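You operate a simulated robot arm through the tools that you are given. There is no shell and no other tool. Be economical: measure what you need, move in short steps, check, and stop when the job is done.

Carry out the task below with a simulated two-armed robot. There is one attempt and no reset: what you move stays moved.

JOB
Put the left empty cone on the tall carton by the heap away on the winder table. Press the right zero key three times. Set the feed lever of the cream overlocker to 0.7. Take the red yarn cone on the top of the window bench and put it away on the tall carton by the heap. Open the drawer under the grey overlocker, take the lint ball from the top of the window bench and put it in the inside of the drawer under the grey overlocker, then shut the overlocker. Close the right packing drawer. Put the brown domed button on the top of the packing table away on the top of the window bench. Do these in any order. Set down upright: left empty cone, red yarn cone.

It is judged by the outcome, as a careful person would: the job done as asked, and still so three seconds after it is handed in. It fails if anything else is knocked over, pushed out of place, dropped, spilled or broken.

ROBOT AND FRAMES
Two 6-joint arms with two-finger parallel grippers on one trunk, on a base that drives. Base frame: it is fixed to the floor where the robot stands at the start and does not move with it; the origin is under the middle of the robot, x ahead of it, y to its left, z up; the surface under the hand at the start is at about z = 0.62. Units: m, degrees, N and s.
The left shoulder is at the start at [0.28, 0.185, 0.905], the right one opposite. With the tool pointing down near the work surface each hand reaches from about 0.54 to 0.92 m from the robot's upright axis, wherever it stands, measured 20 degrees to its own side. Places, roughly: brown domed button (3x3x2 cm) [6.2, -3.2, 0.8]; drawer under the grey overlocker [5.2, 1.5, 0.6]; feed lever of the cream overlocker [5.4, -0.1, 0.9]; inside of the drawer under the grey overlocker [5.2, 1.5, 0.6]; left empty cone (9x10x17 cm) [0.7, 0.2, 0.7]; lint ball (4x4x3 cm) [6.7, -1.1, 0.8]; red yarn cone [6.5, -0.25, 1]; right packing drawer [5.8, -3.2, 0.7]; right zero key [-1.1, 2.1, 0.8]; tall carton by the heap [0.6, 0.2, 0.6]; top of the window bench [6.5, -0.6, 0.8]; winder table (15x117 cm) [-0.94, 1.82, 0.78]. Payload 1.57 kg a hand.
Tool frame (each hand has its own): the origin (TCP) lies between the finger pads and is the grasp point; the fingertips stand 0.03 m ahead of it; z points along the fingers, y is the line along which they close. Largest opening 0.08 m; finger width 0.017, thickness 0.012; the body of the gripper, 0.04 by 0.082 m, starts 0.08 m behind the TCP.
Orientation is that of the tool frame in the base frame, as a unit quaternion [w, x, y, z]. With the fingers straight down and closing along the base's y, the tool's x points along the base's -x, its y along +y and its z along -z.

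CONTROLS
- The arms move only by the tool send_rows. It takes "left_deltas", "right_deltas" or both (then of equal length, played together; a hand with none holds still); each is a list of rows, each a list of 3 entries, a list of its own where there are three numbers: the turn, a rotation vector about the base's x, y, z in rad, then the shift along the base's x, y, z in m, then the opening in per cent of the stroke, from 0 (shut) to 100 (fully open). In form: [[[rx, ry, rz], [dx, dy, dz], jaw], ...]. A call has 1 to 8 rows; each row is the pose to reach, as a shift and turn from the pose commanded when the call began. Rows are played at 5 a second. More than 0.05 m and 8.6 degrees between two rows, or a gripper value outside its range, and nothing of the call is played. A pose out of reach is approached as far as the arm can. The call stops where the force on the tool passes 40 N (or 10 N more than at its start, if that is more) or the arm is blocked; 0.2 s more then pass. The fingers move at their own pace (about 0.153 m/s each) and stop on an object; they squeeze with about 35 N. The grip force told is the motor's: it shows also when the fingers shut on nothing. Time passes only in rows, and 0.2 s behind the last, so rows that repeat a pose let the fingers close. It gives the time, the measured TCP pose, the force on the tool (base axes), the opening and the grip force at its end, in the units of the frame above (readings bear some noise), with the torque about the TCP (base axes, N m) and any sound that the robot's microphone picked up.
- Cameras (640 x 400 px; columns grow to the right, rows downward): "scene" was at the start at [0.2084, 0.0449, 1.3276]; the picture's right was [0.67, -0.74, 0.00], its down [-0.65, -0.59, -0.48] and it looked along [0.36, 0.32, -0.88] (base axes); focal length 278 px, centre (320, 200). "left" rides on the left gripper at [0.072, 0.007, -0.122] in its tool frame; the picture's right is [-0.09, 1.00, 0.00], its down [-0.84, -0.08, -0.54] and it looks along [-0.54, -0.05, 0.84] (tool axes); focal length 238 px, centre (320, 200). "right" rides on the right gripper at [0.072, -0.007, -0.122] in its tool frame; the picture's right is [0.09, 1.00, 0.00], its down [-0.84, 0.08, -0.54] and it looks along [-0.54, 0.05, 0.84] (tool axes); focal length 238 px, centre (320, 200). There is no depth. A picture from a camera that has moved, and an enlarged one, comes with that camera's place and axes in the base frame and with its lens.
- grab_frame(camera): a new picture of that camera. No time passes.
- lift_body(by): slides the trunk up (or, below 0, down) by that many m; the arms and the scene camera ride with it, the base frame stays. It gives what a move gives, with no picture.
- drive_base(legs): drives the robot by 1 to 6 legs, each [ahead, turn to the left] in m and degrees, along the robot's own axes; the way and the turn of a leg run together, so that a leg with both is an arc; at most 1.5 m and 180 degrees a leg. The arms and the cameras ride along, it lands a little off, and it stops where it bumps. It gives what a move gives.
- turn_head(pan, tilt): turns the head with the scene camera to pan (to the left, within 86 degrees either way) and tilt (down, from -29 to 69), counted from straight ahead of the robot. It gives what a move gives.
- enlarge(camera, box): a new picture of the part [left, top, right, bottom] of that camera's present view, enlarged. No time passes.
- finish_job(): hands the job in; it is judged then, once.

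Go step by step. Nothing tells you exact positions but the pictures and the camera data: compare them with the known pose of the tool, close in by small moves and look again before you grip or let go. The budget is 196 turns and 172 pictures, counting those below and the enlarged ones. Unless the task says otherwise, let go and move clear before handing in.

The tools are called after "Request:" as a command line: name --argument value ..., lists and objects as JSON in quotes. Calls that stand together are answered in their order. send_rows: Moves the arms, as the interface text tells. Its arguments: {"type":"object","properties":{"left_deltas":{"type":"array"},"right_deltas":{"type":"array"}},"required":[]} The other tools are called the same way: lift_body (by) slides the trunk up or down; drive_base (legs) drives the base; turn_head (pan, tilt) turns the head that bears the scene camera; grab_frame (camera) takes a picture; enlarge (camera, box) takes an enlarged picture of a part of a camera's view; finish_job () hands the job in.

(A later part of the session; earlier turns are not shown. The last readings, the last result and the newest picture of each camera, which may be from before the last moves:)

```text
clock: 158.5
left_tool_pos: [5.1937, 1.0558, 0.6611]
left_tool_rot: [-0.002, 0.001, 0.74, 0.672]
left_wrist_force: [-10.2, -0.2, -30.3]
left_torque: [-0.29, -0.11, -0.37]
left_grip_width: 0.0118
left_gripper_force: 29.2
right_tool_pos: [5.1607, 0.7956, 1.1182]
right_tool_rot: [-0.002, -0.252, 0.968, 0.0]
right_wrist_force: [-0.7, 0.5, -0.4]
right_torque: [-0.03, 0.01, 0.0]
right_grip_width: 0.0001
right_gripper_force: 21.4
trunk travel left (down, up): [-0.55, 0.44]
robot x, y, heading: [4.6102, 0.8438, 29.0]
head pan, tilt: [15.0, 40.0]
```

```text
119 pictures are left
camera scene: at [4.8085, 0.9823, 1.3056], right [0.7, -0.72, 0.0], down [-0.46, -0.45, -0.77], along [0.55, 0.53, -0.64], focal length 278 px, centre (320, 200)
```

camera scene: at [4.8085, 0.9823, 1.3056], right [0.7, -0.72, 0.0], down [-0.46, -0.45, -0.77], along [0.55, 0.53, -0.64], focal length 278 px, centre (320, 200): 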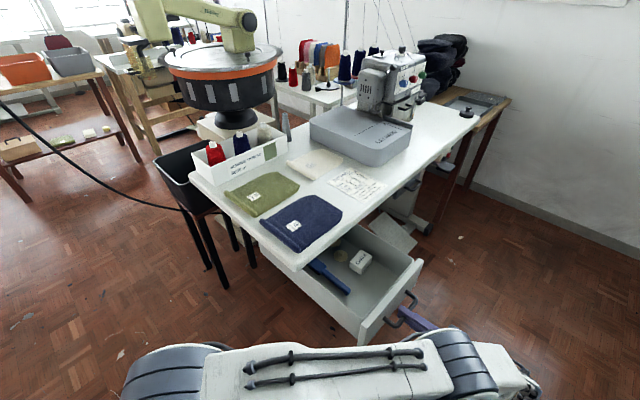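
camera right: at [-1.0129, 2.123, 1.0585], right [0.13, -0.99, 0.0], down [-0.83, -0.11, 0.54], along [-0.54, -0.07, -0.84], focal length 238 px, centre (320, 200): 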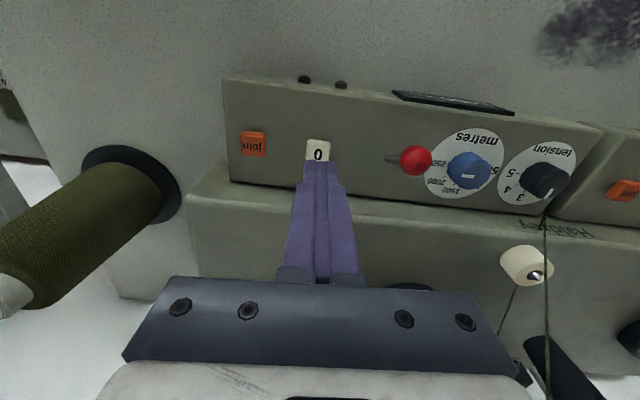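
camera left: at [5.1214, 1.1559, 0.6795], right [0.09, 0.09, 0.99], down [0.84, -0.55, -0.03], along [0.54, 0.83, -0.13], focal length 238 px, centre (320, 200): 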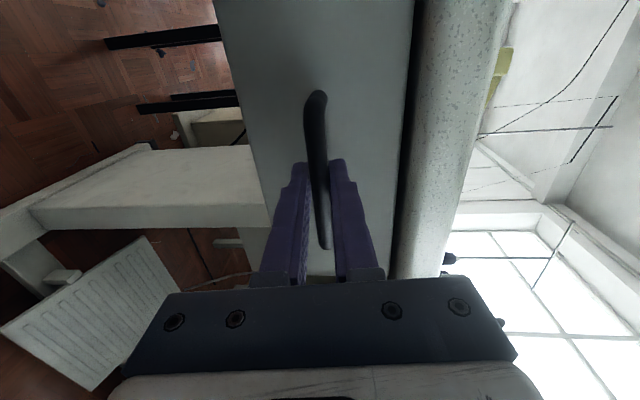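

The drawer is open about 22 cm. I'll release, back the hand off, and check the right side before moving the robot.

Request:
send_rows --left_deltas '[[[0, 0, 0], [0, 0, 0.0], 40], [[0, 0, 0], [0, 0, 0], 60], [[0, 0, 0], [0, -0.03, 0], 60], [[0, 0, 0], [0, -0.06, 0], 60], [[0, 0, 0], [0, -0.08, 0], 60]]'

Request:
turn_head --pan -65 --tilt 35

Request:
grab_frame --camera "scene"

```text
clock: 159.4
left_tool_pos: [5.2158, 1.0186, 0.6993]
left_tool_rot: [0.0, -0.027, 0.771, 0.636]
left_wrist_force: [-2.4, 0.1, -39.7]
left_torque: [-0.92, 0.38, -0.21]
left_grip_width: 0.08
left_gripper_force: 17.5
left hand out of reach, approached as far as the arm can: row 4
right_tool_pos: [5.1603, 0.7953, 1.1174]
right_tool_rot: [-0.003, -0.252, 0.968, 0.0]
right_wrist_force: [-0.1, 1.1, -0.2]
right_torque: [-0.04, 0.0, 0.03]
right_grip_width: 0.0
right_gripper_force: 21.5
trunk travel left (down, up): [-0.55, 0.44]
robot x, y, heading: [4.6034, 0.843, 29.1]
head pan, tilt: [15.0, 40.0]
stopped in row 4 (left hand): the force on the tool passed its limit at 105 N (the readings are from after the stop); the commanded pose is now the measured one
```

```text
clock: 160.9
left_tool_pos: [5.2163, 1.0194, 0.7048]
left_tool_rot: [0.002, -0.031, 0.768, 0.64]
left_wrist_force: [0.0, 0.5, 0.4]
left_torque: [0.02, 0.0, 0.01]
left_grip_width: 0.0479
left_gripper_force: 0.0
right_tool_pos: [5.1596, 0.7954, 1.1177]
right_tool_rot: [-0.001, -0.251, 0.968, 0.001]
right_wrist_force: [-0.6, 0.6, 0.8]
right_torque: [0.02, -0.02, 0.0]
right_grip_width: 0.0
right_gripper_force: 20.8
trunk travel left (down, up): [-0.55, 0.44]
robot x, y, heading: [4.6065, 0.8461, 29.0]
head pan, tilt: [-65.0, 35.0]
```

```text
118 pictures are left
camera scene: at [4.8181, 0.8712, 1.3134], right [-0.59, -0.81, 0.0], down [-0.46, 0.34, -0.82], along [0.66, -0.48, -0.57], focal length 278 px, centre (320, 200)
```

scene: 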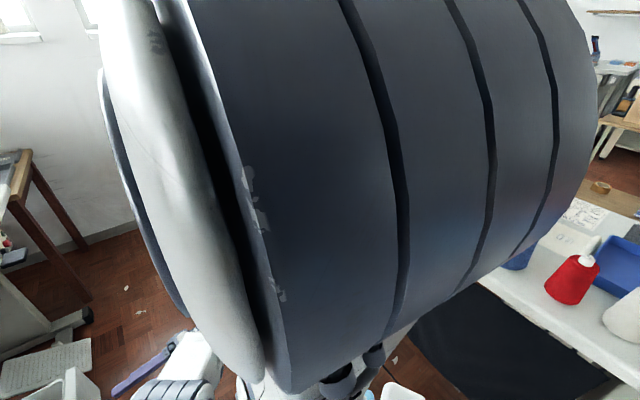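

The left arm hit a reach limit while backing off and jerked. I'll check the drawer and the hand.

Request:
turn_head --pan 5 --tilt 50

Request:
grab_frame --camera "scene"

Request:
grab_frame --camera "left"

```text
clock: 162.3
left_tool_pos: [5.2172, 1.019, 0.703]
left_tool_rot: [0.002, -0.031, 0.768, 0.64]
left_wrist_force: [0.0, 0.2, 0.3]
left_torque: [0.02, -0.01, -0.02]
left_grip_width: 0.0481
left_gripper_force: 0.1
right_tool_pos: [5.1617, 0.795, 1.1172]
right_tool_rot: [-0.003, -0.251, 0.968, 0.002]
right_wrist_force: [-0.1, 0.2, -1.1]
right_torque: [-0.03, 0.02, -0.01]
right_grip_width: 0.0
right_gripper_force: 21.4
trunk travel left (down, up): [-0.55, 0.44]
robot x, y, heading: [4.6081, 0.843, 29.1]
head pan, tilt: [5.0, 50.0]
```

```text
117 pictures are left
camera scene: at [4.826, 0.9414, 1.2988], right [0.23, -0.97, 0.0], down [-0.69, -0.16, -0.71], along [0.69, 0.16, -0.71], focal length 278 px, centre (320, 200)
```

scene: 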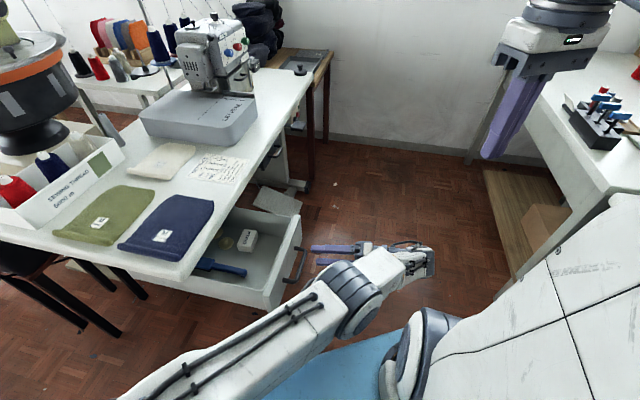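

```text
116 pictures are left
camera left: at [5.1488, 0.897, 0.7294], right [0.04, 0.18, 0.98], down [0.86, -0.51, 0.06], along [0.51, 0.84, -0.18], focal length 238 px, centre (320, 200)
```

left: 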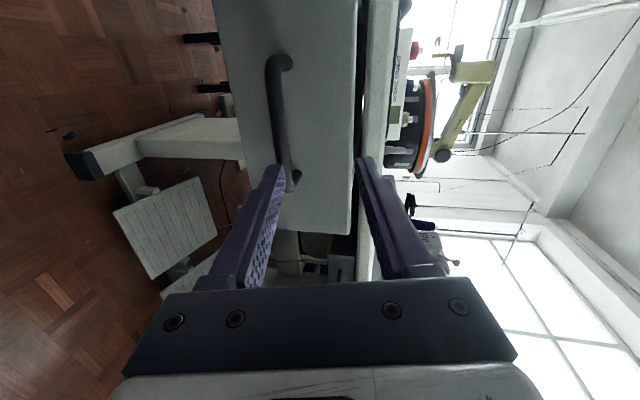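

The drawer is fine and the handle intact. I'll raise the hand a little clear of the bar, then reverse the robot.

Request:
send_rows --left_deltas '[[[0, 0, 0], [0.0, 0, 0.02], 60], [[0, 0, 0], [0.01, -0.005, 0.05], 60], [[0, 0, 0], [0.02, -0.01, 0.08], 60], [[0, 0, 0], [0.03, -0.015, 0.11], 60]]'

Request:
drive_base --legs '[[-0.25, 0]]'

Request:
grab_frame --camera "scene"

```text
clock: 163.3
left_tool_pos: [5.2392, 1.0126, 0.8094]
left_tool_rot: [0.002, -0.029, 0.767, 0.64]
left_wrist_force: [0.9, -0.1, -0.3]
left_torque: [-0.03, 0.07, 0.07]
left_grip_width: 0.0481
left_gripper_force: 0.0
left hand out of reach, approached as far as the arm can: row 4
right_tool_pos: [5.161, 0.7954, 1.1162]
right_tool_rot: [-0.004, -0.251, 0.968, 0.002]
right_wrist_force: [0.4, -0.5, 0.0]
right_torque: [-0.01, 0.0, 0.01]
right_grip_width: 0.0001
right_gripper_force: 21.4
trunk travel left (down, up): [-0.55, 0.44]
robot x, y, heading: [4.6096, 0.8465, 29.1]
head pan, tilt: [5.0, 50.0]
```

```text
clock: 165.2
left_tool_pos: [5.0168, 0.8847, 0.8078]
left_tool_rot: [0.002, -0.028, 0.768, 0.64]
left_wrist_force: [-0.7, 0.2, 0.7]
left_torque: [0.0, 0.01, -0.02]
left_grip_width: 0.0479
left_gripper_force: 0.0
right_tool_pos: [4.9375, 0.668, 1.1175]
right_tool_rot: [-0.006, -0.248, 0.969, 0.003]
right_wrist_force: [0.0, 0.3, -0.7]
right_torque: [0.01, 0.0, -0.05]
right_grip_width: 0.0
right_gripper_force: 21.8
trunk travel left (down, up): [-0.55, 0.44]
robot x, y, heading: [4.3854, 0.7223, 28.5]
head pan, tilt: [5.0, 50.0]
```

```text
115 pictures are left
camera scene: at [4.6026, 0.8173, 1.2987], right [0.23, -0.97, 0.0], down [-0.69, -0.16, -0.71], along [0.69, 0.17, -0.71], focal length 278 px, centre (320, 200)
```

scene: 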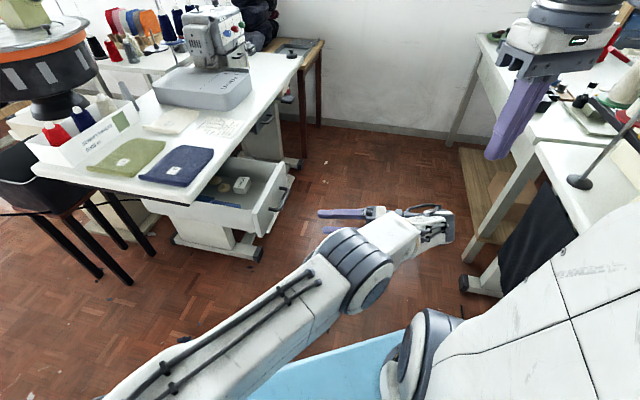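

Now I'll fold the left hand back to pointing down at my left-front.

Request:
send_rows --left_deltas '[[[-0.14, 0, 0], [-0.03, 0.015, 0.02], 60], [[-0.28, 0, 0], [-0.06, 0.03, 0.04], 60], [[-0.42, 0, 0], [-0.09, 0.045, 0.06], 60], [[-0.56, 0, 0], [-0.12, 0.06, 0.08], 60], [[-0.7, 0, 0], [-0.15, 0.08, 0.1], 60], [[-0.84, 0, 0], [-0.18, 0.1, 0.12], 60], [[-0.98, 0, 0], [-0.21, 0.12, 0.14], 60], [[-1.12, 0, 0], [-0.24, 0.14, 0.16], 60]]'

Request:
send_rows --left_deltas '[[[-0.13, 0, 0], [-0.02, 0.03, 0.01], 80], [[-0.27, 0, 0], [-0.04, 0.06, 0.02], 100], [[-0.27, 0, 0.1], [-0.06, 0.1, 0.03], 100], [[-0.27, 0, 0.2], [-0.08, 0.14, 0.04], 100], [[-0.27, 0, 0.3], [-0.1, 0.18, 0.04], 100]]'

Request:
grab_frame --camera "scene"

```text
clock: 167.0
left_tool_pos: [4.7783, 1.027, 0.9662]
left_tool_rot: [-0.012, -0.025, 0.991, 0.134]
left_wrist_force: [1.0, -0.3, 0.1]
left_torque: [-0.01, -0.01, 0.02]
left_grip_width: 0.0482
left_gripper_force: 0.0
right_tool_pos: [4.9377, 0.6686, 1.1169]
right_tool_rot: [-0.003, -0.248, 0.969, 0.001]
right_wrist_force: [0.5, 0.9, 0.5]
right_torque: [0.03, 0.01, 0.01]
right_grip_width: 0.0
right_gripper_force: 21.2
trunk travel left (down, up): [-0.55, 0.44]
robot x, y, heading: [4.3854, 0.7224, 28.8]
head pan, tilt: [5.0, 50.0]
```

```text
clock: 168.2
left_tool_pos: [4.6788, 1.2063, 1.0085]
left_tool_rot: [-0.035, -0.17, 0.985, -0.002]
left_wrist_force: [-0.2, 0.2, 0.4]
left_torque: [0.03, 0.0, -0.03]
left_grip_width: 0.0799
left_gripper_force: 0.0
left hand out of reach, approached as far as the arm can: row 2, 3
right_tool_pos: [4.9368, 0.6679, 1.1163]
right_tool_rot: [-0.005, -0.248, 0.969, 0.002]
right_wrist_force: [0.0, -0.9, 0.5]
right_torque: [0.01, 0.03, 0.0]
right_grip_width: 0.0
right_gripper_force: 21.2
trunk travel left (down, up): [-0.55, 0.44]
robot x, y, heading: [4.3817, 0.7192, 28.5]
head pan, tilt: [5.0, 50.0]
```

```text
114 pictures are left
camera scene: at [4.5873, 0.8409, 1.2916], right [0.56, -0.83, 0.0], down [-0.64, -0.43, -0.64], along [0.53, 0.36, -0.77], focal length 278 px, centre (320, 200)
```

scene: 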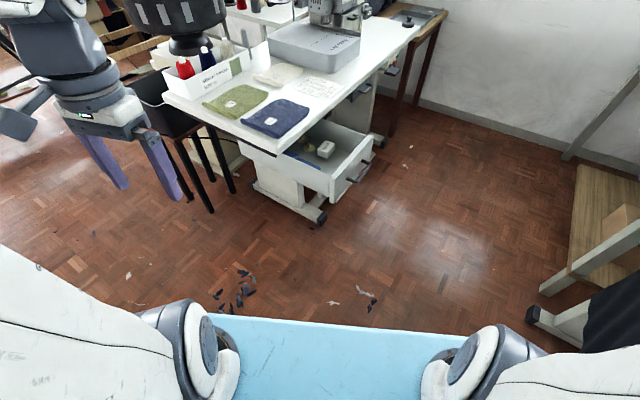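

Arms are clear and the drawer stands open. Next I'll back out of the aisle and look at the south side of the cream overlocker table.

Request:
lift_body --by 0.2

Request:
drive_base --legs '[[-0.75, 0], [0, -75]]'

Request:
turn_head --pan 20 --tilt 25

Request:
grab_frame --camera "scene"

```text
clock: 170.3
left_tool_pos: [4.6795, 1.2063, 1.2076]
left_tool_rot: [-0.035, -0.171, 0.985, -0.004]
left_wrist_force: [0.6, 0.8, -0.2]
left_torque: [0.02, 0.0, 0.02]
left_grip_width: 0.0802
left_gripper_force: 0.1
right_tool_pos: [4.9374, 0.6675, 1.3155]
right_tool_rot: [-0.005, -0.247, 0.969, 0.003]
right_wrist_force: [0.6, -0.5, 0.0]
right_torque: [0.0, 0.0, 0.0]
right_grip_width: 0.0
right_gripper_force: 21.5
trunk travel left (down, up): [-0.75, 0.24]
robot x, y, heading: [4.3845, 0.7181, 28.7]
head pan, tilt: [5.0, 50.0]
```

```text
clock: 177.7
left_tool_pos: [4.2673, 0.1981, 1.2057]
left_tool_rot: [-0.03, 0.464, 0.885, 0.018]
left_wrist_force: [0.3, -0.1, 1.0]
left_torque: [-0.03, 0.01, -0.02]
left_grip_width: 0.0802
left_gripper_force: 0.1
right_tool_pos: [3.8158, -0.1907, 1.316]
right_tool_rot: [-0.002, 0.393, 0.92, 0.004]
right_wrist_force: [0.9, -0.1, -0.2]
right_torque: [0.01, 0.0, -0.04]
right_grip_width: 0.0
right_gripper_force: 21.1
trunk travel left (down, up): [-0.75, 0.24]
robot x, y, heading: [3.724, 0.3579, -46.1]
head pan, tilt: [5.0, 50.0]
```

```text
clock: 178.6
left_tool_pos: [4.2692, 0.1978, 1.2083]
left_tool_rot: [-0.03, 0.464, 0.885, 0.019]
left_wrist_force: [-0.3, 0.1, -0.3]
left_torque: [-0.01, 0.02, -0.01]
left_grip_width: 0.0801
left_gripper_force: 0.2
right_tool_pos: [3.815, -0.19, 1.3169]
right_tool_rot: [-0.003, 0.393, 0.919, 0.004]
right_wrist_force: [-0.1, 0.2, -0.6]
right_torque: [-0.01, -0.02, 0.0]
right_grip_width: 0.0
right_gripper_force: 21.5
trunk travel left (down, up): [-0.75, 0.24]
robot x, y, heading: [3.725, 0.3575, -46.2]
head pan, tilt: [20.0, 25.0]
```

```text
113 pictures are left
camera scene: at [3.9151, 0.202, 1.529], right [-0.44, -0.9, 0.0], down [-0.38, 0.19, -0.91], along [0.81, -0.4, -0.42], focal length 278 px, centre (320, 200)
```

scene: 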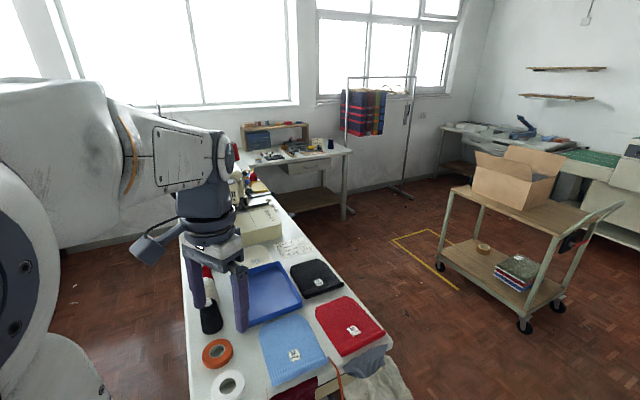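

The south aisle between the cream table and the trolley is clear. I'll drive along y about -0.85 to stand before the cream overlocker.

Request:
drive_base --legs '[[0, -32], [1.22, 0], [0, 78], [1.1, 0]]'

Request:
turn_head --pan 50 --tilt 35

Request:
grab_frame --camera "scene"

Request:
turn_head --pan 0 --tilt 25

Request:
grab_frame --camera "scene"

```text
clock: 195.0
left_tool_pos: [5.5682, -0.5821, 1.2076]
left_tool_rot: [-0.034, 0.076, 0.996, 0.005]
left_wrist_force: [-0.8, -1.0, 0.4]
left_torque: [0.02, -0.02, 0.0]
left_grip_width: 0.0804
left_gripper_force: 0.0
right_tool_pos: [5.5389, -1.1795, 1.3169]
right_tool_rot: [-0.005, -0.002, 1.0, 0.002]
right_wrist_force: [0.2, 0.2, 0.8]
right_torque: [-0.01, -0.03, -0.02]
right_grip_width: 0.0
right_gripper_force: 21.0
trunk travel left (down, up): [-0.75, 0.24]
robot x, y, heading: [5.0753, -0.8676, 0.1]
head pan, tilt: [20.0, 25.0]
```

```text
clock: 196.0
left_tool_pos: [5.5676, -0.5817, 1.2064]
left_tool_rot: [-0.034, 0.075, 0.997, 0.004]
left_wrist_force: [-0.7, 1.1, 0.6]
left_torque: [-0.05, -0.01, 0.02]
left_grip_width: 0.0797
left_gripper_force: 0.0
right_tool_pos: [5.5396, -1.1787, 1.3172]
right_tool_rot: [-0.005, -0.003, 1.0, 0.003]
right_wrist_force: [0.7, 0.4, -0.3]
right_torque: [0.03, -0.03, -0.01]
right_grip_width: 0.0001
right_gripper_force: 21.9
trunk travel left (down, up): [-0.75, 0.24]
robot x, y, heading: [5.0782, -0.8684, 0.2]
head pan, tilt: [50.0, 35.0]
```

```text
112 pictures are left
camera scene: at [5.2929, -0.7996, 1.5134], right [0.77, -0.64, 0.0], down [-0.37, -0.44, -0.82], along [0.52, 0.63, -0.57], focal length 278 px, centre (320, 200)
```

scene: 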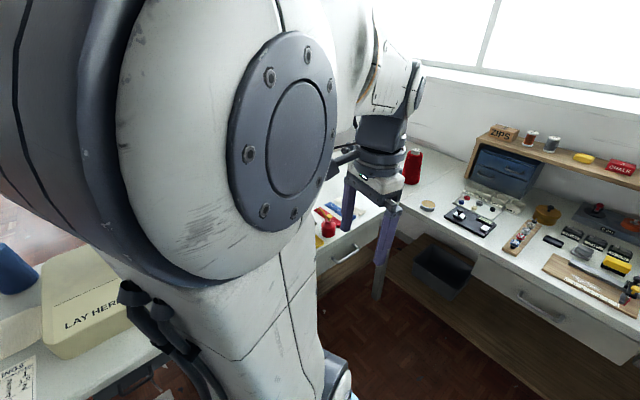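

```text
clock: 197.2
left_tool_pos: [5.5682, -0.5817, 1.2069]
left_tool_rot: [-0.035, 0.076, 0.997, 0.005]
left_wrist_force: [0.0, 0.3, 0.1]
left_torque: [-0.03, 0.01, 0.04]
left_grip_width: 0.08
left_gripper_force: 0.1
right_tool_pos: [5.5391, -1.1783, 1.3172]
right_tool_rot: [-0.004, -0.003, 1.0, 0.003]
right_wrist_force: [-0.4, -0.6, 0.6]
right_torque: [0.02, -0.04, 0.01]
right_grip_width: 0.0003
right_gripper_force: 21.2
trunk travel left (down, up): [-0.75, 0.24]
robot x, y, heading: [5.0766, -0.8699, -0.1]
head pan, tilt: [0.0, 25.0]
```

```text
111 pictures are left
camera scene: at [5.3286, -0.8668, 1.5291], right [0.0, -1.0, 0.0], down [-0.42, 0.0, -0.91], along [0.91, 0.0, -0.42], focal length 278 px, centre (320, 200)
```

scene: 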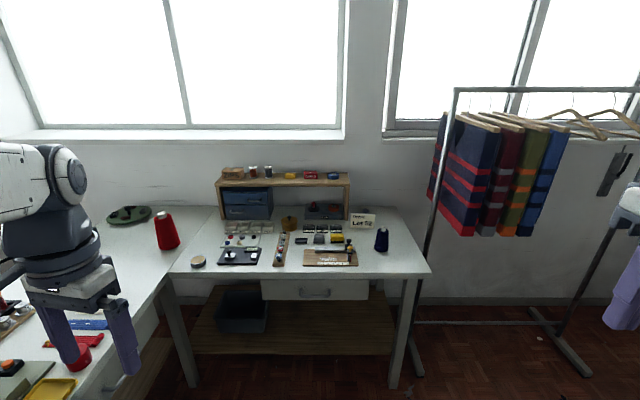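

The window bench and red cone are visible ahead. Now I'll turn to face the cream overlocker.

Request:
drive_base --legs '[[0.12, 0], [0, 90]]'

Request:
turn_head --pan 0 --tilt 40

Request:
grab_frame --camera "scene"

```text
clock: 202.3
left_tool_pos: [4.8954, -0.3872, 1.2073]
left_tool_rot: [-0.027, -0.663, 0.748, -0.021]
left_wrist_force: [-0.2, 0.4, -0.8]
left_torque: [-0.01, 0.02, -0.02]
left_grip_width: 0.08
left_gripper_force: 0.1
right_tool_pos: [5.4926, -0.3964, 1.3166]
right_tool_rot: [0.005, 0.721, -0.693, 0.001]
right_wrist_force: [-0.2, -0.2, -0.7]
right_torque: [-0.02, -0.02, 0.02]
right_grip_width: 0.0
right_gripper_force: 21.7
trunk travel left (down, up): [-0.75, 0.24]
robot x, y, heading: [5.2014, -0.8672, 92.5]
head pan, tilt: [0.0, 25.0]
```

```text
clock: 203.1
left_tool_pos: [4.895, -0.3878, 1.2083]
left_tool_rot: [-0.028, -0.663, 0.748, -0.021]
left_wrist_force: [0.5, 0.7, -0.5]
left_torque: [-0.01, 0.01, 0.03]
left_grip_width: 0.0799
left_gripper_force: 0.1
right_tool_pos: [5.4929, -0.3959, 1.3158]
right_tool_rot: [0.004, 0.721, -0.693, 0.001]
right_wrist_force: [-0.4, 0.2, -0.4]
right_torque: [-0.01, 0.01, 0.01]
right_grip_width: 0.0
right_gripper_force: 21.2
trunk travel left (down, up): [-0.75, 0.24]
robot x, y, heading: [5.2001, -0.8682, 92.2]
head pan, tilt: [0.0, 40.0]
```

```text
110 pictures are left
camera scene: at [5.1896, -0.6224, 1.5059], right [1.0, 0.04, 0.0], down [0.02, -0.64, -0.77], along [-0.03, 0.77, -0.64], focal length 278 px, centre (320, 200)
```

scene: 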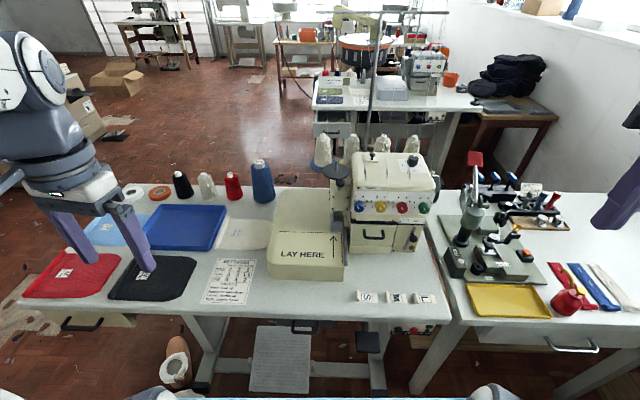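

Request:
enlarge --camera "scene" --box '[320, 130, 480, 260]'

Request:
enlarge --camera "scene" --box '[190, 240, 450, 400]'

```text
3.08 times, centred on (400, 195) of scene
camera zoom: at [5.1896, -0.6224, 1.5059], right [1.0, 0.04, 0.0], down [0.02, -0.64, -0.77], along [-0.03, 0.77, -0.64], focal length 855 px, centre (74, 215)
```

zoom: 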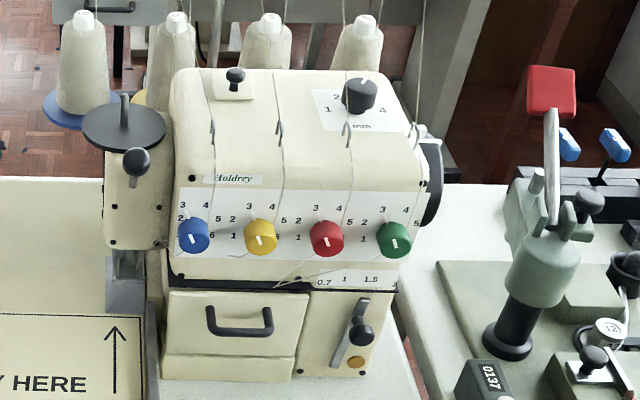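

```text
2.46 times, centred on (320, 320) of scene
camera zoom: at [5.1896, -0.6224, 1.5059], right [1.0, 0.04, 0.0], down [0.02, -0.64, -0.77], along [-0.03, 0.77, -0.64], focal length 684 px, centre (320, -95)
```

zoom: 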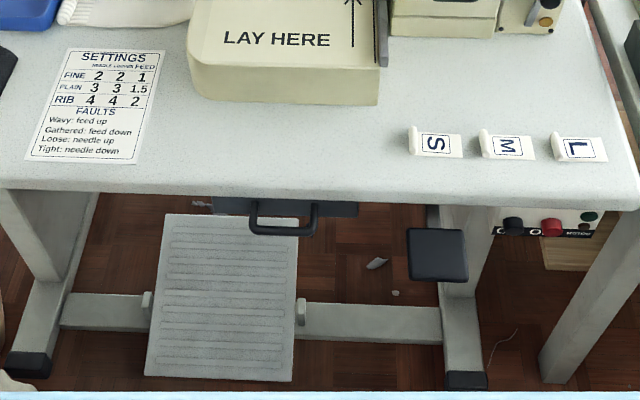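

The feed lever with a black knob sits low on the machine's front right under a 0.7–2 scale. I'll lower the trunk for a straighter look.

Request:
lift_body --by -0.22

Request:
turn_head --pan -15 --tilt 30

Request:
grab_frame --camera "scene"

Request:
grab_frame --camera "right"

```text
clock: 205.4
left_tool_pos: [4.8949, -0.3887, 0.9882]
left_tool_rot: [-0.028, -0.662, 0.748, -0.021]
left_wrist_force: [0.3, 0.2, -0.7]
left_torque: [0.03, 0.0, -0.01]
left_grip_width: 0.0803
left_gripper_force: 0.1
right_tool_pos: [5.4924, -0.3963, 1.0968]
right_tool_rot: [0.005, 0.721, -0.693, 0.002]
right_wrist_force: [-0.3, -0.5, -0.2]
right_torque: [0.03, -0.02, 0.02]
right_grip_width: 0.0
right_gripper_force: 21.5
trunk travel left (down, up): [-0.53, 0.46]
robot x, y, heading: [5.2004, -0.8686, 92.3]
head pan, tilt: [0.0, 40.0]
```

```text
clock: 206.2
left_tool_pos: [4.8961, -0.3869, 0.988]
left_tool_rot: [-0.028, -0.663, 0.747, -0.021]
left_wrist_force: [0.3, 0.2, -0.2]
left_torque: [0.0, 0.01, 0.01]
left_grip_width: 0.0797
left_gripper_force: 0.1
right_tool_pos: [5.4921, -0.3967, 1.0955]
right_tool_rot: [0.005, 0.722, -0.692, 0.002]
right_wrist_force: [0.3, -0.1, -1.2]
right_torque: [-0.03, -0.03, -0.02]
right_grip_width: 0.0
right_gripper_force: 21.8
trunk travel left (down, up): [-0.53, 0.46]
robot x, y, heading: [5.1967, -0.8716, 91.9]
head pan, tilt: [-15.0, 30.0]
```

```text
107 pictures are left
camera scene: at [5.2128, -0.6192, 1.3011], right [0.98, -0.22, 0.0], down [-0.11, -0.49, -0.87], along [0.19, 0.84, -0.5], focal length 278 px, centre (320, 200)
```

scene: 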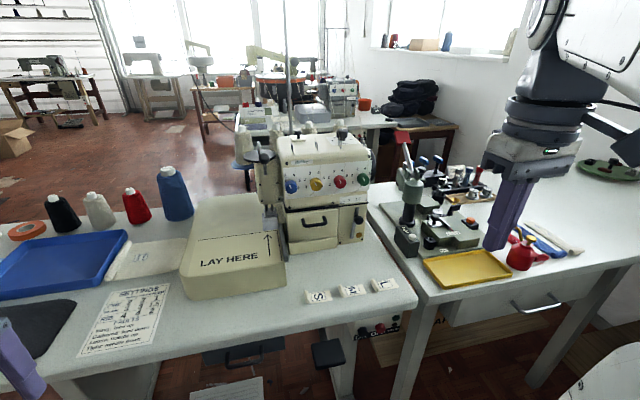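

```text
106 pictures are left
camera right: at [5.5023, -0.4677, 1.2181], right [-0.99, -0.13, 0.01], down [-0.11, 0.84, 0.54], along [-0.08, 0.53, -0.84], focal length 238 px, centre (320, 200)
```

right: 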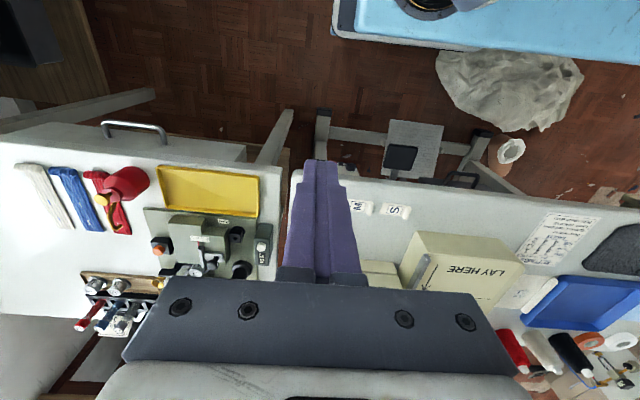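

Request:
enlarge --camera "scene" --box '[320, 180, 384, 260]'

```text
5.00 times, centred on (352, 220) of scene
camera zoom: at [5.2128, -0.6192, 1.3011], right [0.98, -0.22, 0.0], down [-0.11, -0.49, -0.87], along [0.19, 0.84, -0.5], focal length 1389 px, centre (160, 100)
```

zoom: 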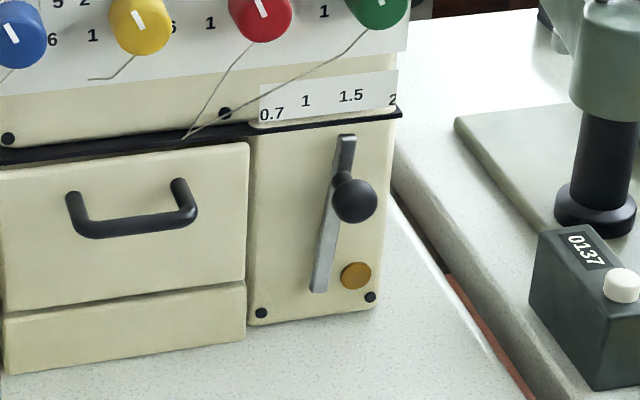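

The lever points at 1.5; the black ball knob is at about [5.456, -0.025, 0.869] and must go left to 0.7 (knob x about 5.42). I'll tilt the right hand forward about 50° and approach the knob.

Request:
send_rows --right_deltas '[[[0.12, 0, 0], [-0.005, 0.034, 0.0], 70], [[0.24, 0, 0], [-0.01, 0.068, -0.01], 70], [[0.36, 0, 0], [-0.015, 0.1, -0.025], 70], [[0.49, 0, 0], [-0.02, 0.134, -0.045], 70], [[0.62, 0, 0], [-0.025, 0.168, -0.065], 70], [[0.75, 0, 0], [-0.03, 0.2, -0.09], 70], [[0.87, 0, 0], [-0.034, 0.235, -0.115], 70], [[0.87, 0, 0], [-0.036, 0.27, -0.142], 70]]'

Request:
grab_frame --camera "right"

Request:
grab_frame --camera "scene"

```text
clock: 208.0
left_tool_pos: [4.8954, -0.3867, 0.9869]
left_tool_rot: [-0.027, -0.663, 0.748, -0.022]
left_wrist_force: [0.1, 0.3, -0.3]
left_torque: [0.03, -0.03, 0.0]
left_grip_width: 0.0801
left_gripper_force: 0.1
right_tool_pos: [5.4544, -0.1284, 0.9553]
right_tool_rot: [-0.299, 0.656, -0.629, -0.29]
right_wrist_force: [1.4, -0.6, 0.6]
right_torque: [-0.02, 0.02, 0.02]
right_grip_width: 0.0559
right_gripper_force: 0.1
trunk travel left (down, up): [-0.53, 0.46]
robot x, y, heading: [5.2027, -0.8688, 92.0]
head pan, tilt: [-15.0, 30.0]
```

```text
104 pictures are left
camera right: at [5.4633, -0.2677, 0.9794], right [-0.99, -0.09, -0.1], down [-0.11, 0.13, 0.99], along [-0.07, 0.99, -0.14], focal length 238 px, centre (320, 200)
```

right: 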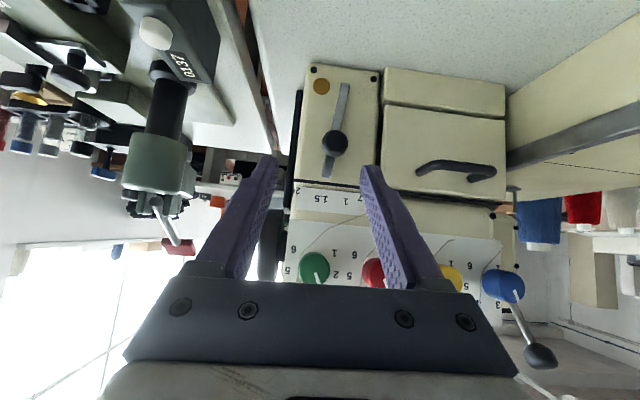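

```text
103 pictures are left
camera scene: at [5.2129, -0.6198, 1.3012], right [0.98, -0.22, 0.0], down [-0.11, -0.49, -0.87], along [0.19, 0.84, -0.5], focal length 278 px, centre (320, 200)
```

scene: 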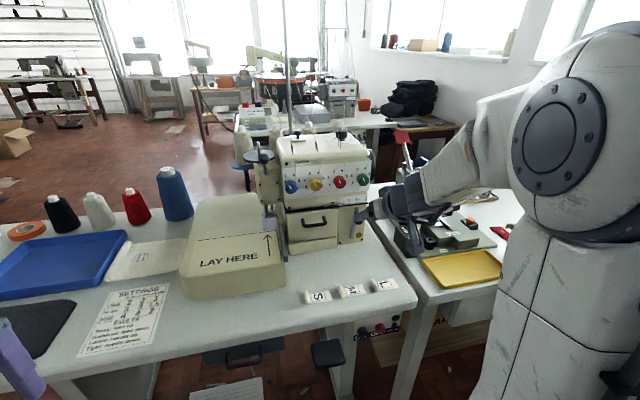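

Using the wrist camera too, the knob is at about [5.440, -0.07, 0.902]. I'll close in partway and look again.

Request:
send_rows --right_deltas '[[[0, 0, 0], [-0.007, 0.012, -0.01], 70], [[0, 0, 0], [-0.013, 0.022, -0.019], 70], [[0, 0, 0], [-0.0135, 0.03, -0.026], 70], [[0, 0, 0], [-0.0135, 0.03, -0.026], 70]]'

Request:
grab_frame --camera "right"

Request:
enlarge --camera "scene" --box '[320, 180, 400, 260]'

```text
clock: 209.0
left_tool_pos: [4.8964, -0.3878, 0.9888]
left_tool_rot: [-0.027, -0.663, 0.748, -0.021]
left_wrist_force: [-0.4, 1.1, 0.4]
left_torque: [0.04, 0.01, 0.0]
left_grip_width: 0.0801
left_gripper_force: 0.1
right_tool_pos: [5.4435, -0.0971, 0.9298]
right_tool_rot: [-0.299, 0.657, -0.628, -0.291]
right_wrist_force: [-0.1, -0.5, 0.2]
right_torque: [0.0, 0.02, 0.02]
right_grip_width: 0.0563
right_gripper_force: 0.1
trunk travel left (down, up): [-0.53, 0.46]
robot x, y, heading: [5.202, -0.8671, 92.3]
head pan, tilt: [-15.0, 30.0]
```

```text
102 pictures are left
camera right: at [5.4529, -0.2371, 0.9539], right [-0.99, -0.09, -0.1], down [-0.11, 0.13, 0.99], along [-0.08, 0.99, -0.14], focal length 238 px, centre (320, 200)
```

right: 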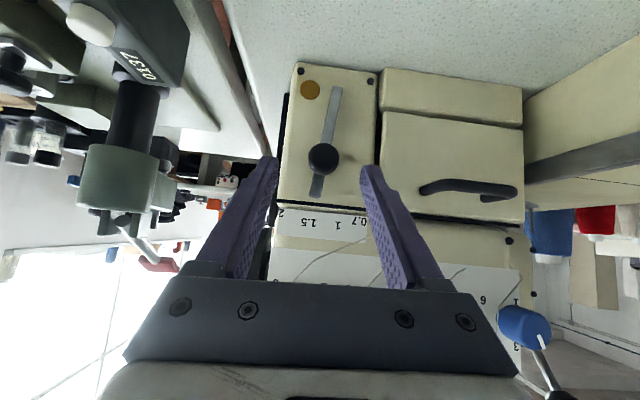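

```text
5.00 times, centred on (360, 220) of scene
camera zoom: at [5.2129, -0.6192, 1.3011], right [0.98, -0.22, 0.0], down [-0.11, -0.49, -0.87], along [0.19, 0.84, -0.5], focal length 1389 px, centre (120, 100)
```

zoom: 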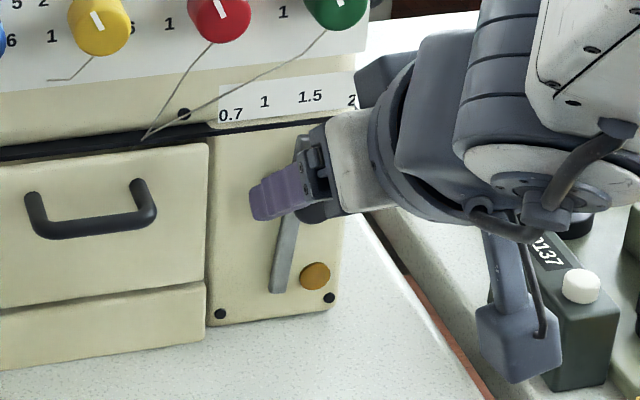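

Well aligned. I'll advance 3 cm and close on the ball.

Request:
send_rows --right_deltas '[[[0, 0, 0], [-0.003, 0.012, -0.01], 70], [[0, 0, 0], [-0.003, 0.0235, -0.0195], 70], [[0, 0, 0], [-0.003, 0.0235, -0.0195], 20], [[0, 0, 0], [-0.003, 0.0235, -0.0195], 20], [[0, 0, 0], [-0.003, 0.0235, -0.0195], 20]]'

Request:
grab_frame --camera "right"

```text
clock: 210.2
left_tool_pos: [4.8955, -0.3877, 0.9875]
left_tool_rot: [-0.028, -0.663, 0.748, -0.021]
left_wrist_force: [0.4, 0.9, 0.1]
left_torque: [-0.01, -0.01, 0.02]
left_grip_width: 0.0798
left_gripper_force: 0.0
right_tool_pos: [5.4422, -0.0729, 0.9078]
right_tool_rot: [-0.299, 0.656, -0.629, -0.291]
right_wrist_force: [0.3, 0.7, -3.3]
right_torque: [0.01, -0.04, 0.01]
right_grip_width: 0.0217
right_gripper_force: 35.2
trunk travel left (down, up): [-0.53, 0.46]
robot x, y, heading: [5.2008, -0.8687, 92.1]
head pan, tilt: [-15.0, 30.0]
```

```text
100 pictures are left
camera right: at [5.4514, -0.2133, 0.9328], right [-0.99, -0.09, -0.1], down [-0.11, 0.13, 0.99], along [-0.08, 0.99, -0.14], focal length 238 px, centre (320, 200)
```

right: 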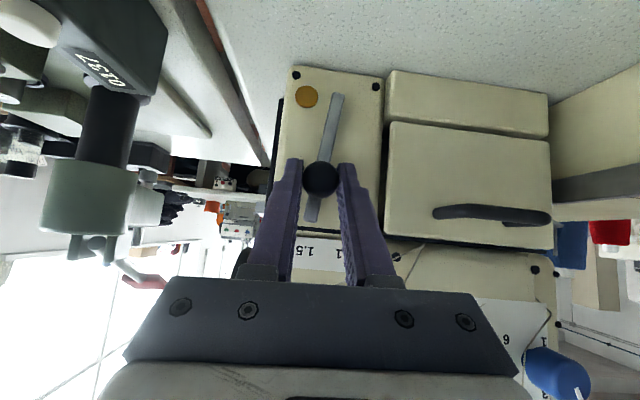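

Gripped on the ball. I'll swing it left in small arc steps and check against the scale.

Request:
send_rows --right_deltas '[[[0, 0, 0], [-0.006, 0, 0.0002], 20], [[0, 0, 0], [-0.012, 0, 0], 20], [[0, 0, 0], [-0.017, 0, -0.0006], 20], [[0, 0, 0], [-0.022, 0, -0.0016], 20], [[0, 0, 0], [-0.022, 0, -0.0016], 20]]'

Request:
grab_frame --camera "right"

Request:
enlarge --camera "scene" --box '[320, 180, 400, 260]'

```text
clock: 211.4
left_tool_pos: [4.8956, -0.3883, 0.9882]
left_tool_rot: [-0.028, -0.664, 0.747, -0.022]
left_wrist_force: [0.4, 1.0, -0.3]
left_torque: [0.05, 0.02, -0.01]
left_grip_width: 0.08
left_gripper_force: 0.1
right_tool_pos: [5.4181, -0.0722, 0.9066]
right_tool_rot: [-0.299, 0.656, -0.629, -0.291]
right_wrist_force: [4.2, -10.1, 0.9]
right_torque: [-0.2, -0.33, -0.02]
right_grip_width: 0.022
right_gripper_force: 34.9
trunk travel left (down, up): [-0.53, 0.46]
robot x, y, heading: [5.1977, -0.8694, 92.0]
head pan, tilt: [-15.0, 30.0]
```

```text
99 pictures are left
camera right: at [5.4279, -0.2125, 0.9315], right [-0.99, -0.09, -0.1], down [-0.11, 0.13, 0.99], along [-0.08, 0.99, -0.14], focal length 238 px, centre (320, 200)
```

right: 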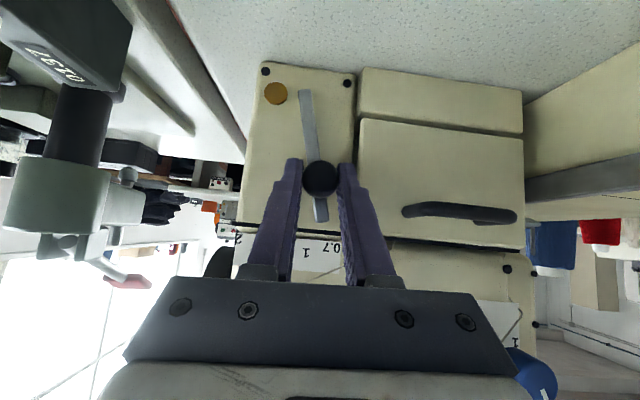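

```text
5.00 times, centred on (360, 220) of scene
camera zoom: at [5.2131, -0.6197, 1.3012], right [0.98, -0.22, 0.0], down [-0.11, -0.49, -0.87], along [0.19, 0.84, -0.5], focal length 1389 px, centre (120, 100)
```

zoom: 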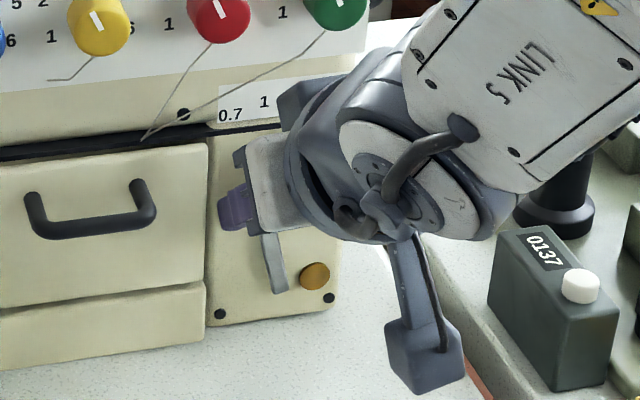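

Request:
enlarge --camera "right" --box '[270, 80, 370, 280]'

```text
2.00 times, centred on (320, 180) of right
camera zoom: at [5.4279, -0.2125, 0.9315], right [-0.99, -0.09, -0.1], down [-0.11, 0.13, 0.99], along [-0.08, 0.99, -0.14], focal length 477 px, centre (320, 240)
```

zoom: 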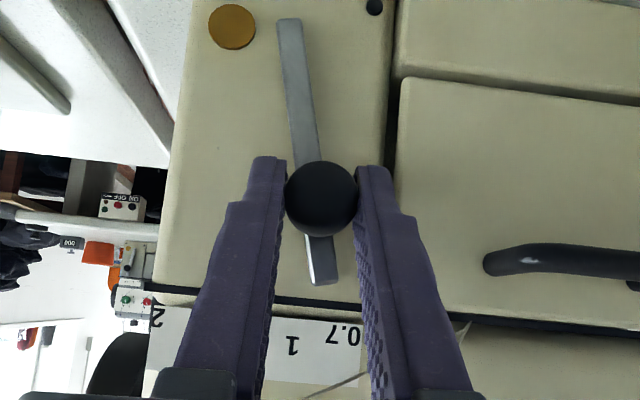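

The pointer is a hair short of 0.7. I'll nudge about 2.5 mm more.

Request:
send_rows --right_deltas '[[[0, 0, 0], [-0.0015, 0, -0.0004], 20], [[0, 0, 0], [-0.003, 0, -0.0008], 20], [[0, 0, 0], [-0.003, 0, -0.0008], 20]]'

Request:
enlarge --camera "right" --box '[270, 80, 370, 280]'

```text
clock: 212.2
left_tool_pos: [4.8955, -0.3883, 0.9878]
left_tool_rot: [-0.029, -0.664, 0.747, -0.021]
left_wrist_force: [-0.5, -0.5, 0.0]
left_torque: [-0.02, -0.05, 0.0]
left_grip_width: 0.0798
left_gripper_force: 0.0
right_tool_pos: [5.4151, -0.0724, 0.9064]
right_tool_rot: [-0.299, 0.656, -0.629, -0.291]
right_wrist_force: [5.0, -2.7, -0.9]
right_torque: [-0.1, -0.38, -0.07]
right_grip_width: 0.0218
right_gripper_force: 34.8
trunk travel left (down, up): [-0.53, 0.46]
robot x, y, heading: [5.2028, -0.8701, 92.0]
head pan, tilt: [-15.0, 30.0]
```

```text
2.00 times, centred on (320, 180) of right
camera zoom: at [5.4247, -0.2124, 0.9306], right [-0.99, -0.09, -0.1], down [-0.11, 0.13, 0.99], along [-0.08, 0.99, -0.14], focal length 477 px, centre (320, 240)
```

zoom: 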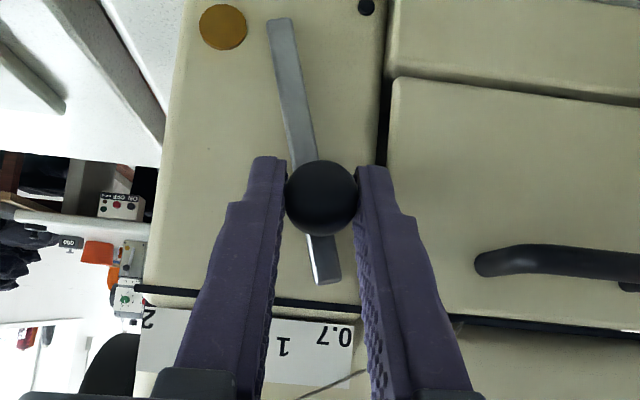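

The pointer now reads 0.7, maybe a shade past; I'll ease back 0.8 mm, release and withdraw.

Request:
send_rows --right_deltas '[[[0, 0, 0], [0.0008, 0, 0.0], 20], [[0, 0, 0], [0.0008, 0, 0.0], 20], [[0, 0, 0], [0.0008, 0, 0], 50], [[0, 0, 0], [0.0008, 0, 0], 65], [[0, 0, 0], [0.0008, -0.025, 0.02], 65], [[0, 0, 0], [0.0008, -0.06, 0.05], 65]]'

Request:
enlarge --camera "right" --box '[250, 60, 390, 260]'

```text
clock: 213.6
left_tool_pos: [4.8946, -0.386, 0.9883]
left_tool_rot: [-0.027, -0.664, 0.747, -0.021]
left_wrist_force: [0.4, 0.9, 0.9]
left_torque: [-0.07, 0.02, 0.0]
left_grip_width: 0.0801
left_gripper_force: 0.1
right_tool_pos: [5.4105, -0.1292, 0.957]
right_tool_rot: [-0.297, 0.657, -0.627, -0.294]
right_wrist_force: [0.3, 0.1, -0.9]
right_torque: [0.01, 0.03, 0.06]
right_grip_width: 0.0521
right_gripper_force: 0.0
trunk travel left (down, up): [-0.53, 0.46]
robot x, y, heading: [5.2004, -0.8655, 92.3]
head pan, tilt: [-15.0, 30.0]
```

```text
2.00 times, centred on (320, 160) of right
camera zoom: at [5.4218, -0.2705, 0.9813], right [-0.99, -0.09, -0.09], down [-0.1, 0.13, 0.99], along [-0.08, 0.99, -0.14], focal length 477 px, centre (320, 280)
```

zoom: 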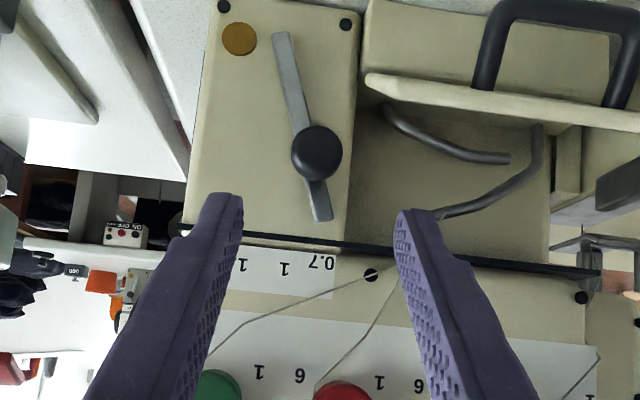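

The machine's front cover beside the lever has been dragged open by a finger. I'll look at it and close it again.

Request:
enlarge --camera "scene" --box '[260, 160, 420, 270]'

Request:
grab_frame --camera "right"

```text
3.64 times, centred on (340, 215) of scene
camera zoom: at [5.2129, -0.6183, 1.3012], right [0.98, -0.22, 0.0], down [-0.11, -0.49, -0.87], along [0.19, 0.84, -0.5], focal length 1010 px, centre (247, 146)
```

zoom: 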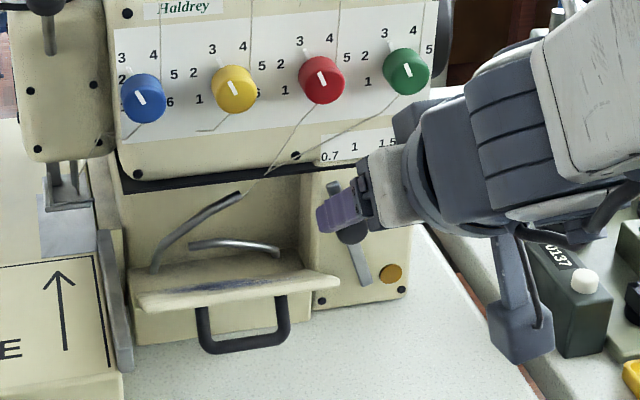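

```text
93 pictures are left
camera right: at [5.4218, -0.2705, 0.9813], right [-0.99, -0.09, -0.09], down [-0.1, 0.13, 0.99], along [-0.08, 0.99, -0.14], focal length 238 px, centre (320, 200)
```

right: 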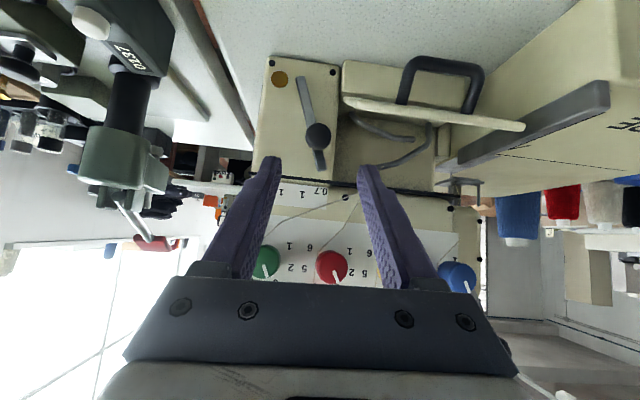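

The cover is hinged at its bottom and stands open about 54°, its top edge at about [5.325, -0.105, 0.880]. I'll bring the shut fingers just below that edge from the front.

Request:
send_rows --right_deltas '[[[0, 0, 0], [0, -0.04, 0.01], 30], [[0, 0, 0], [0, -0.07, 0.01], 0], [[0, 0, 0], [-0.04, -0.08, -0.01], 0], [[0, 0, 0], [-0.085, -0.08, -0.02], 0], [[0, 0, 0], [-0.085, -0.075, -0.06], 0], [[0, 0, 0], [-0.085, -0.055, -0.095], 0], [[0, 0, 0], [-0.085, -0.035, -0.1], 0]]'

Request:
grab_frame --camera "right"

Request:
enlarge --camera "scene" --box '[260, 160, 420, 270]'

```text
clock: 215.2
left_tool_pos: [4.8969, -0.3872, 0.9877]
left_tool_rot: [-0.027, -0.663, 0.747, -0.022]
left_wrist_force: [0.1, 0.0, 0.6]
left_torque: [-0.03, 0.03, 0.01]
left_grip_width: 0.08
left_gripper_force: 0.1
right_tool_pos: [5.4021, -0.1751, 0.8626]
right_tool_rot: [-0.297, 0.657, -0.628, -0.293]
right_wrist_force: [0.7, 0.1, -0.4]
right_torque: [0.0, 0.01, 0.02]
right_grip_width: 0.0002
right_gripper_force: 21.6
right hand out of reach, approached as far as the arm can: row 3, 4, 5, 6, 7
trunk travel left (down, up): [-0.53, 0.46]
robot x, y, heading: [5.1949, -0.8692, 91.9]
head pan, tilt: [-15.0, 30.0]
```

```text
92 pictures are left
camera right: at [5.4131, -0.3161, 0.8868], right [-0.99, -0.09, -0.09], down [-0.1, 0.13, 0.99], along [-0.08, 0.99, -0.14], focal length 238 px, centre (320, 200)
```

right: 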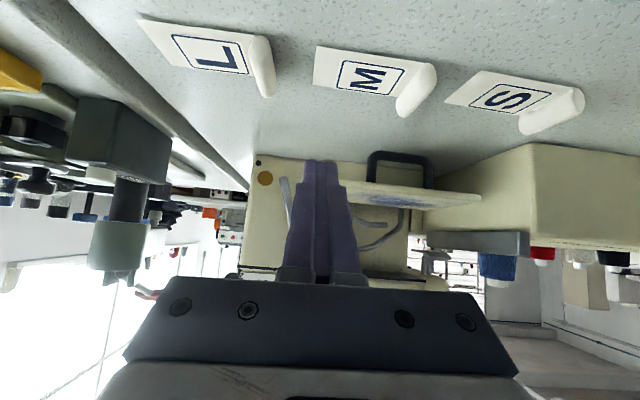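

```text
3.64 times, centred on (340, 215) of scene
camera zoom: at [5.2132, -0.6186, 1.301], right [0.98, -0.22, 0.0], down [-0.11, -0.49, -0.87], along [0.19, 0.84, -0.5], focal length 1010 px, centre (247, 146)
```

zoom: 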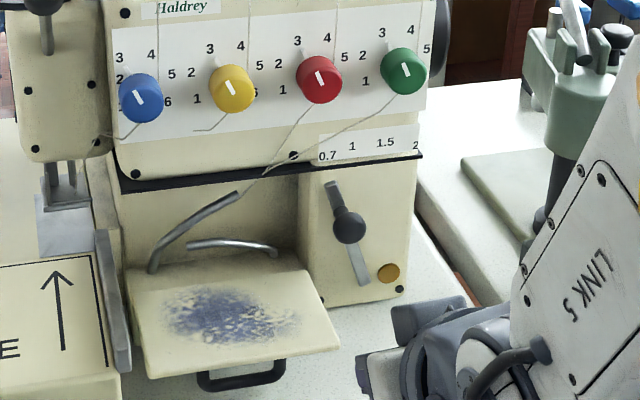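

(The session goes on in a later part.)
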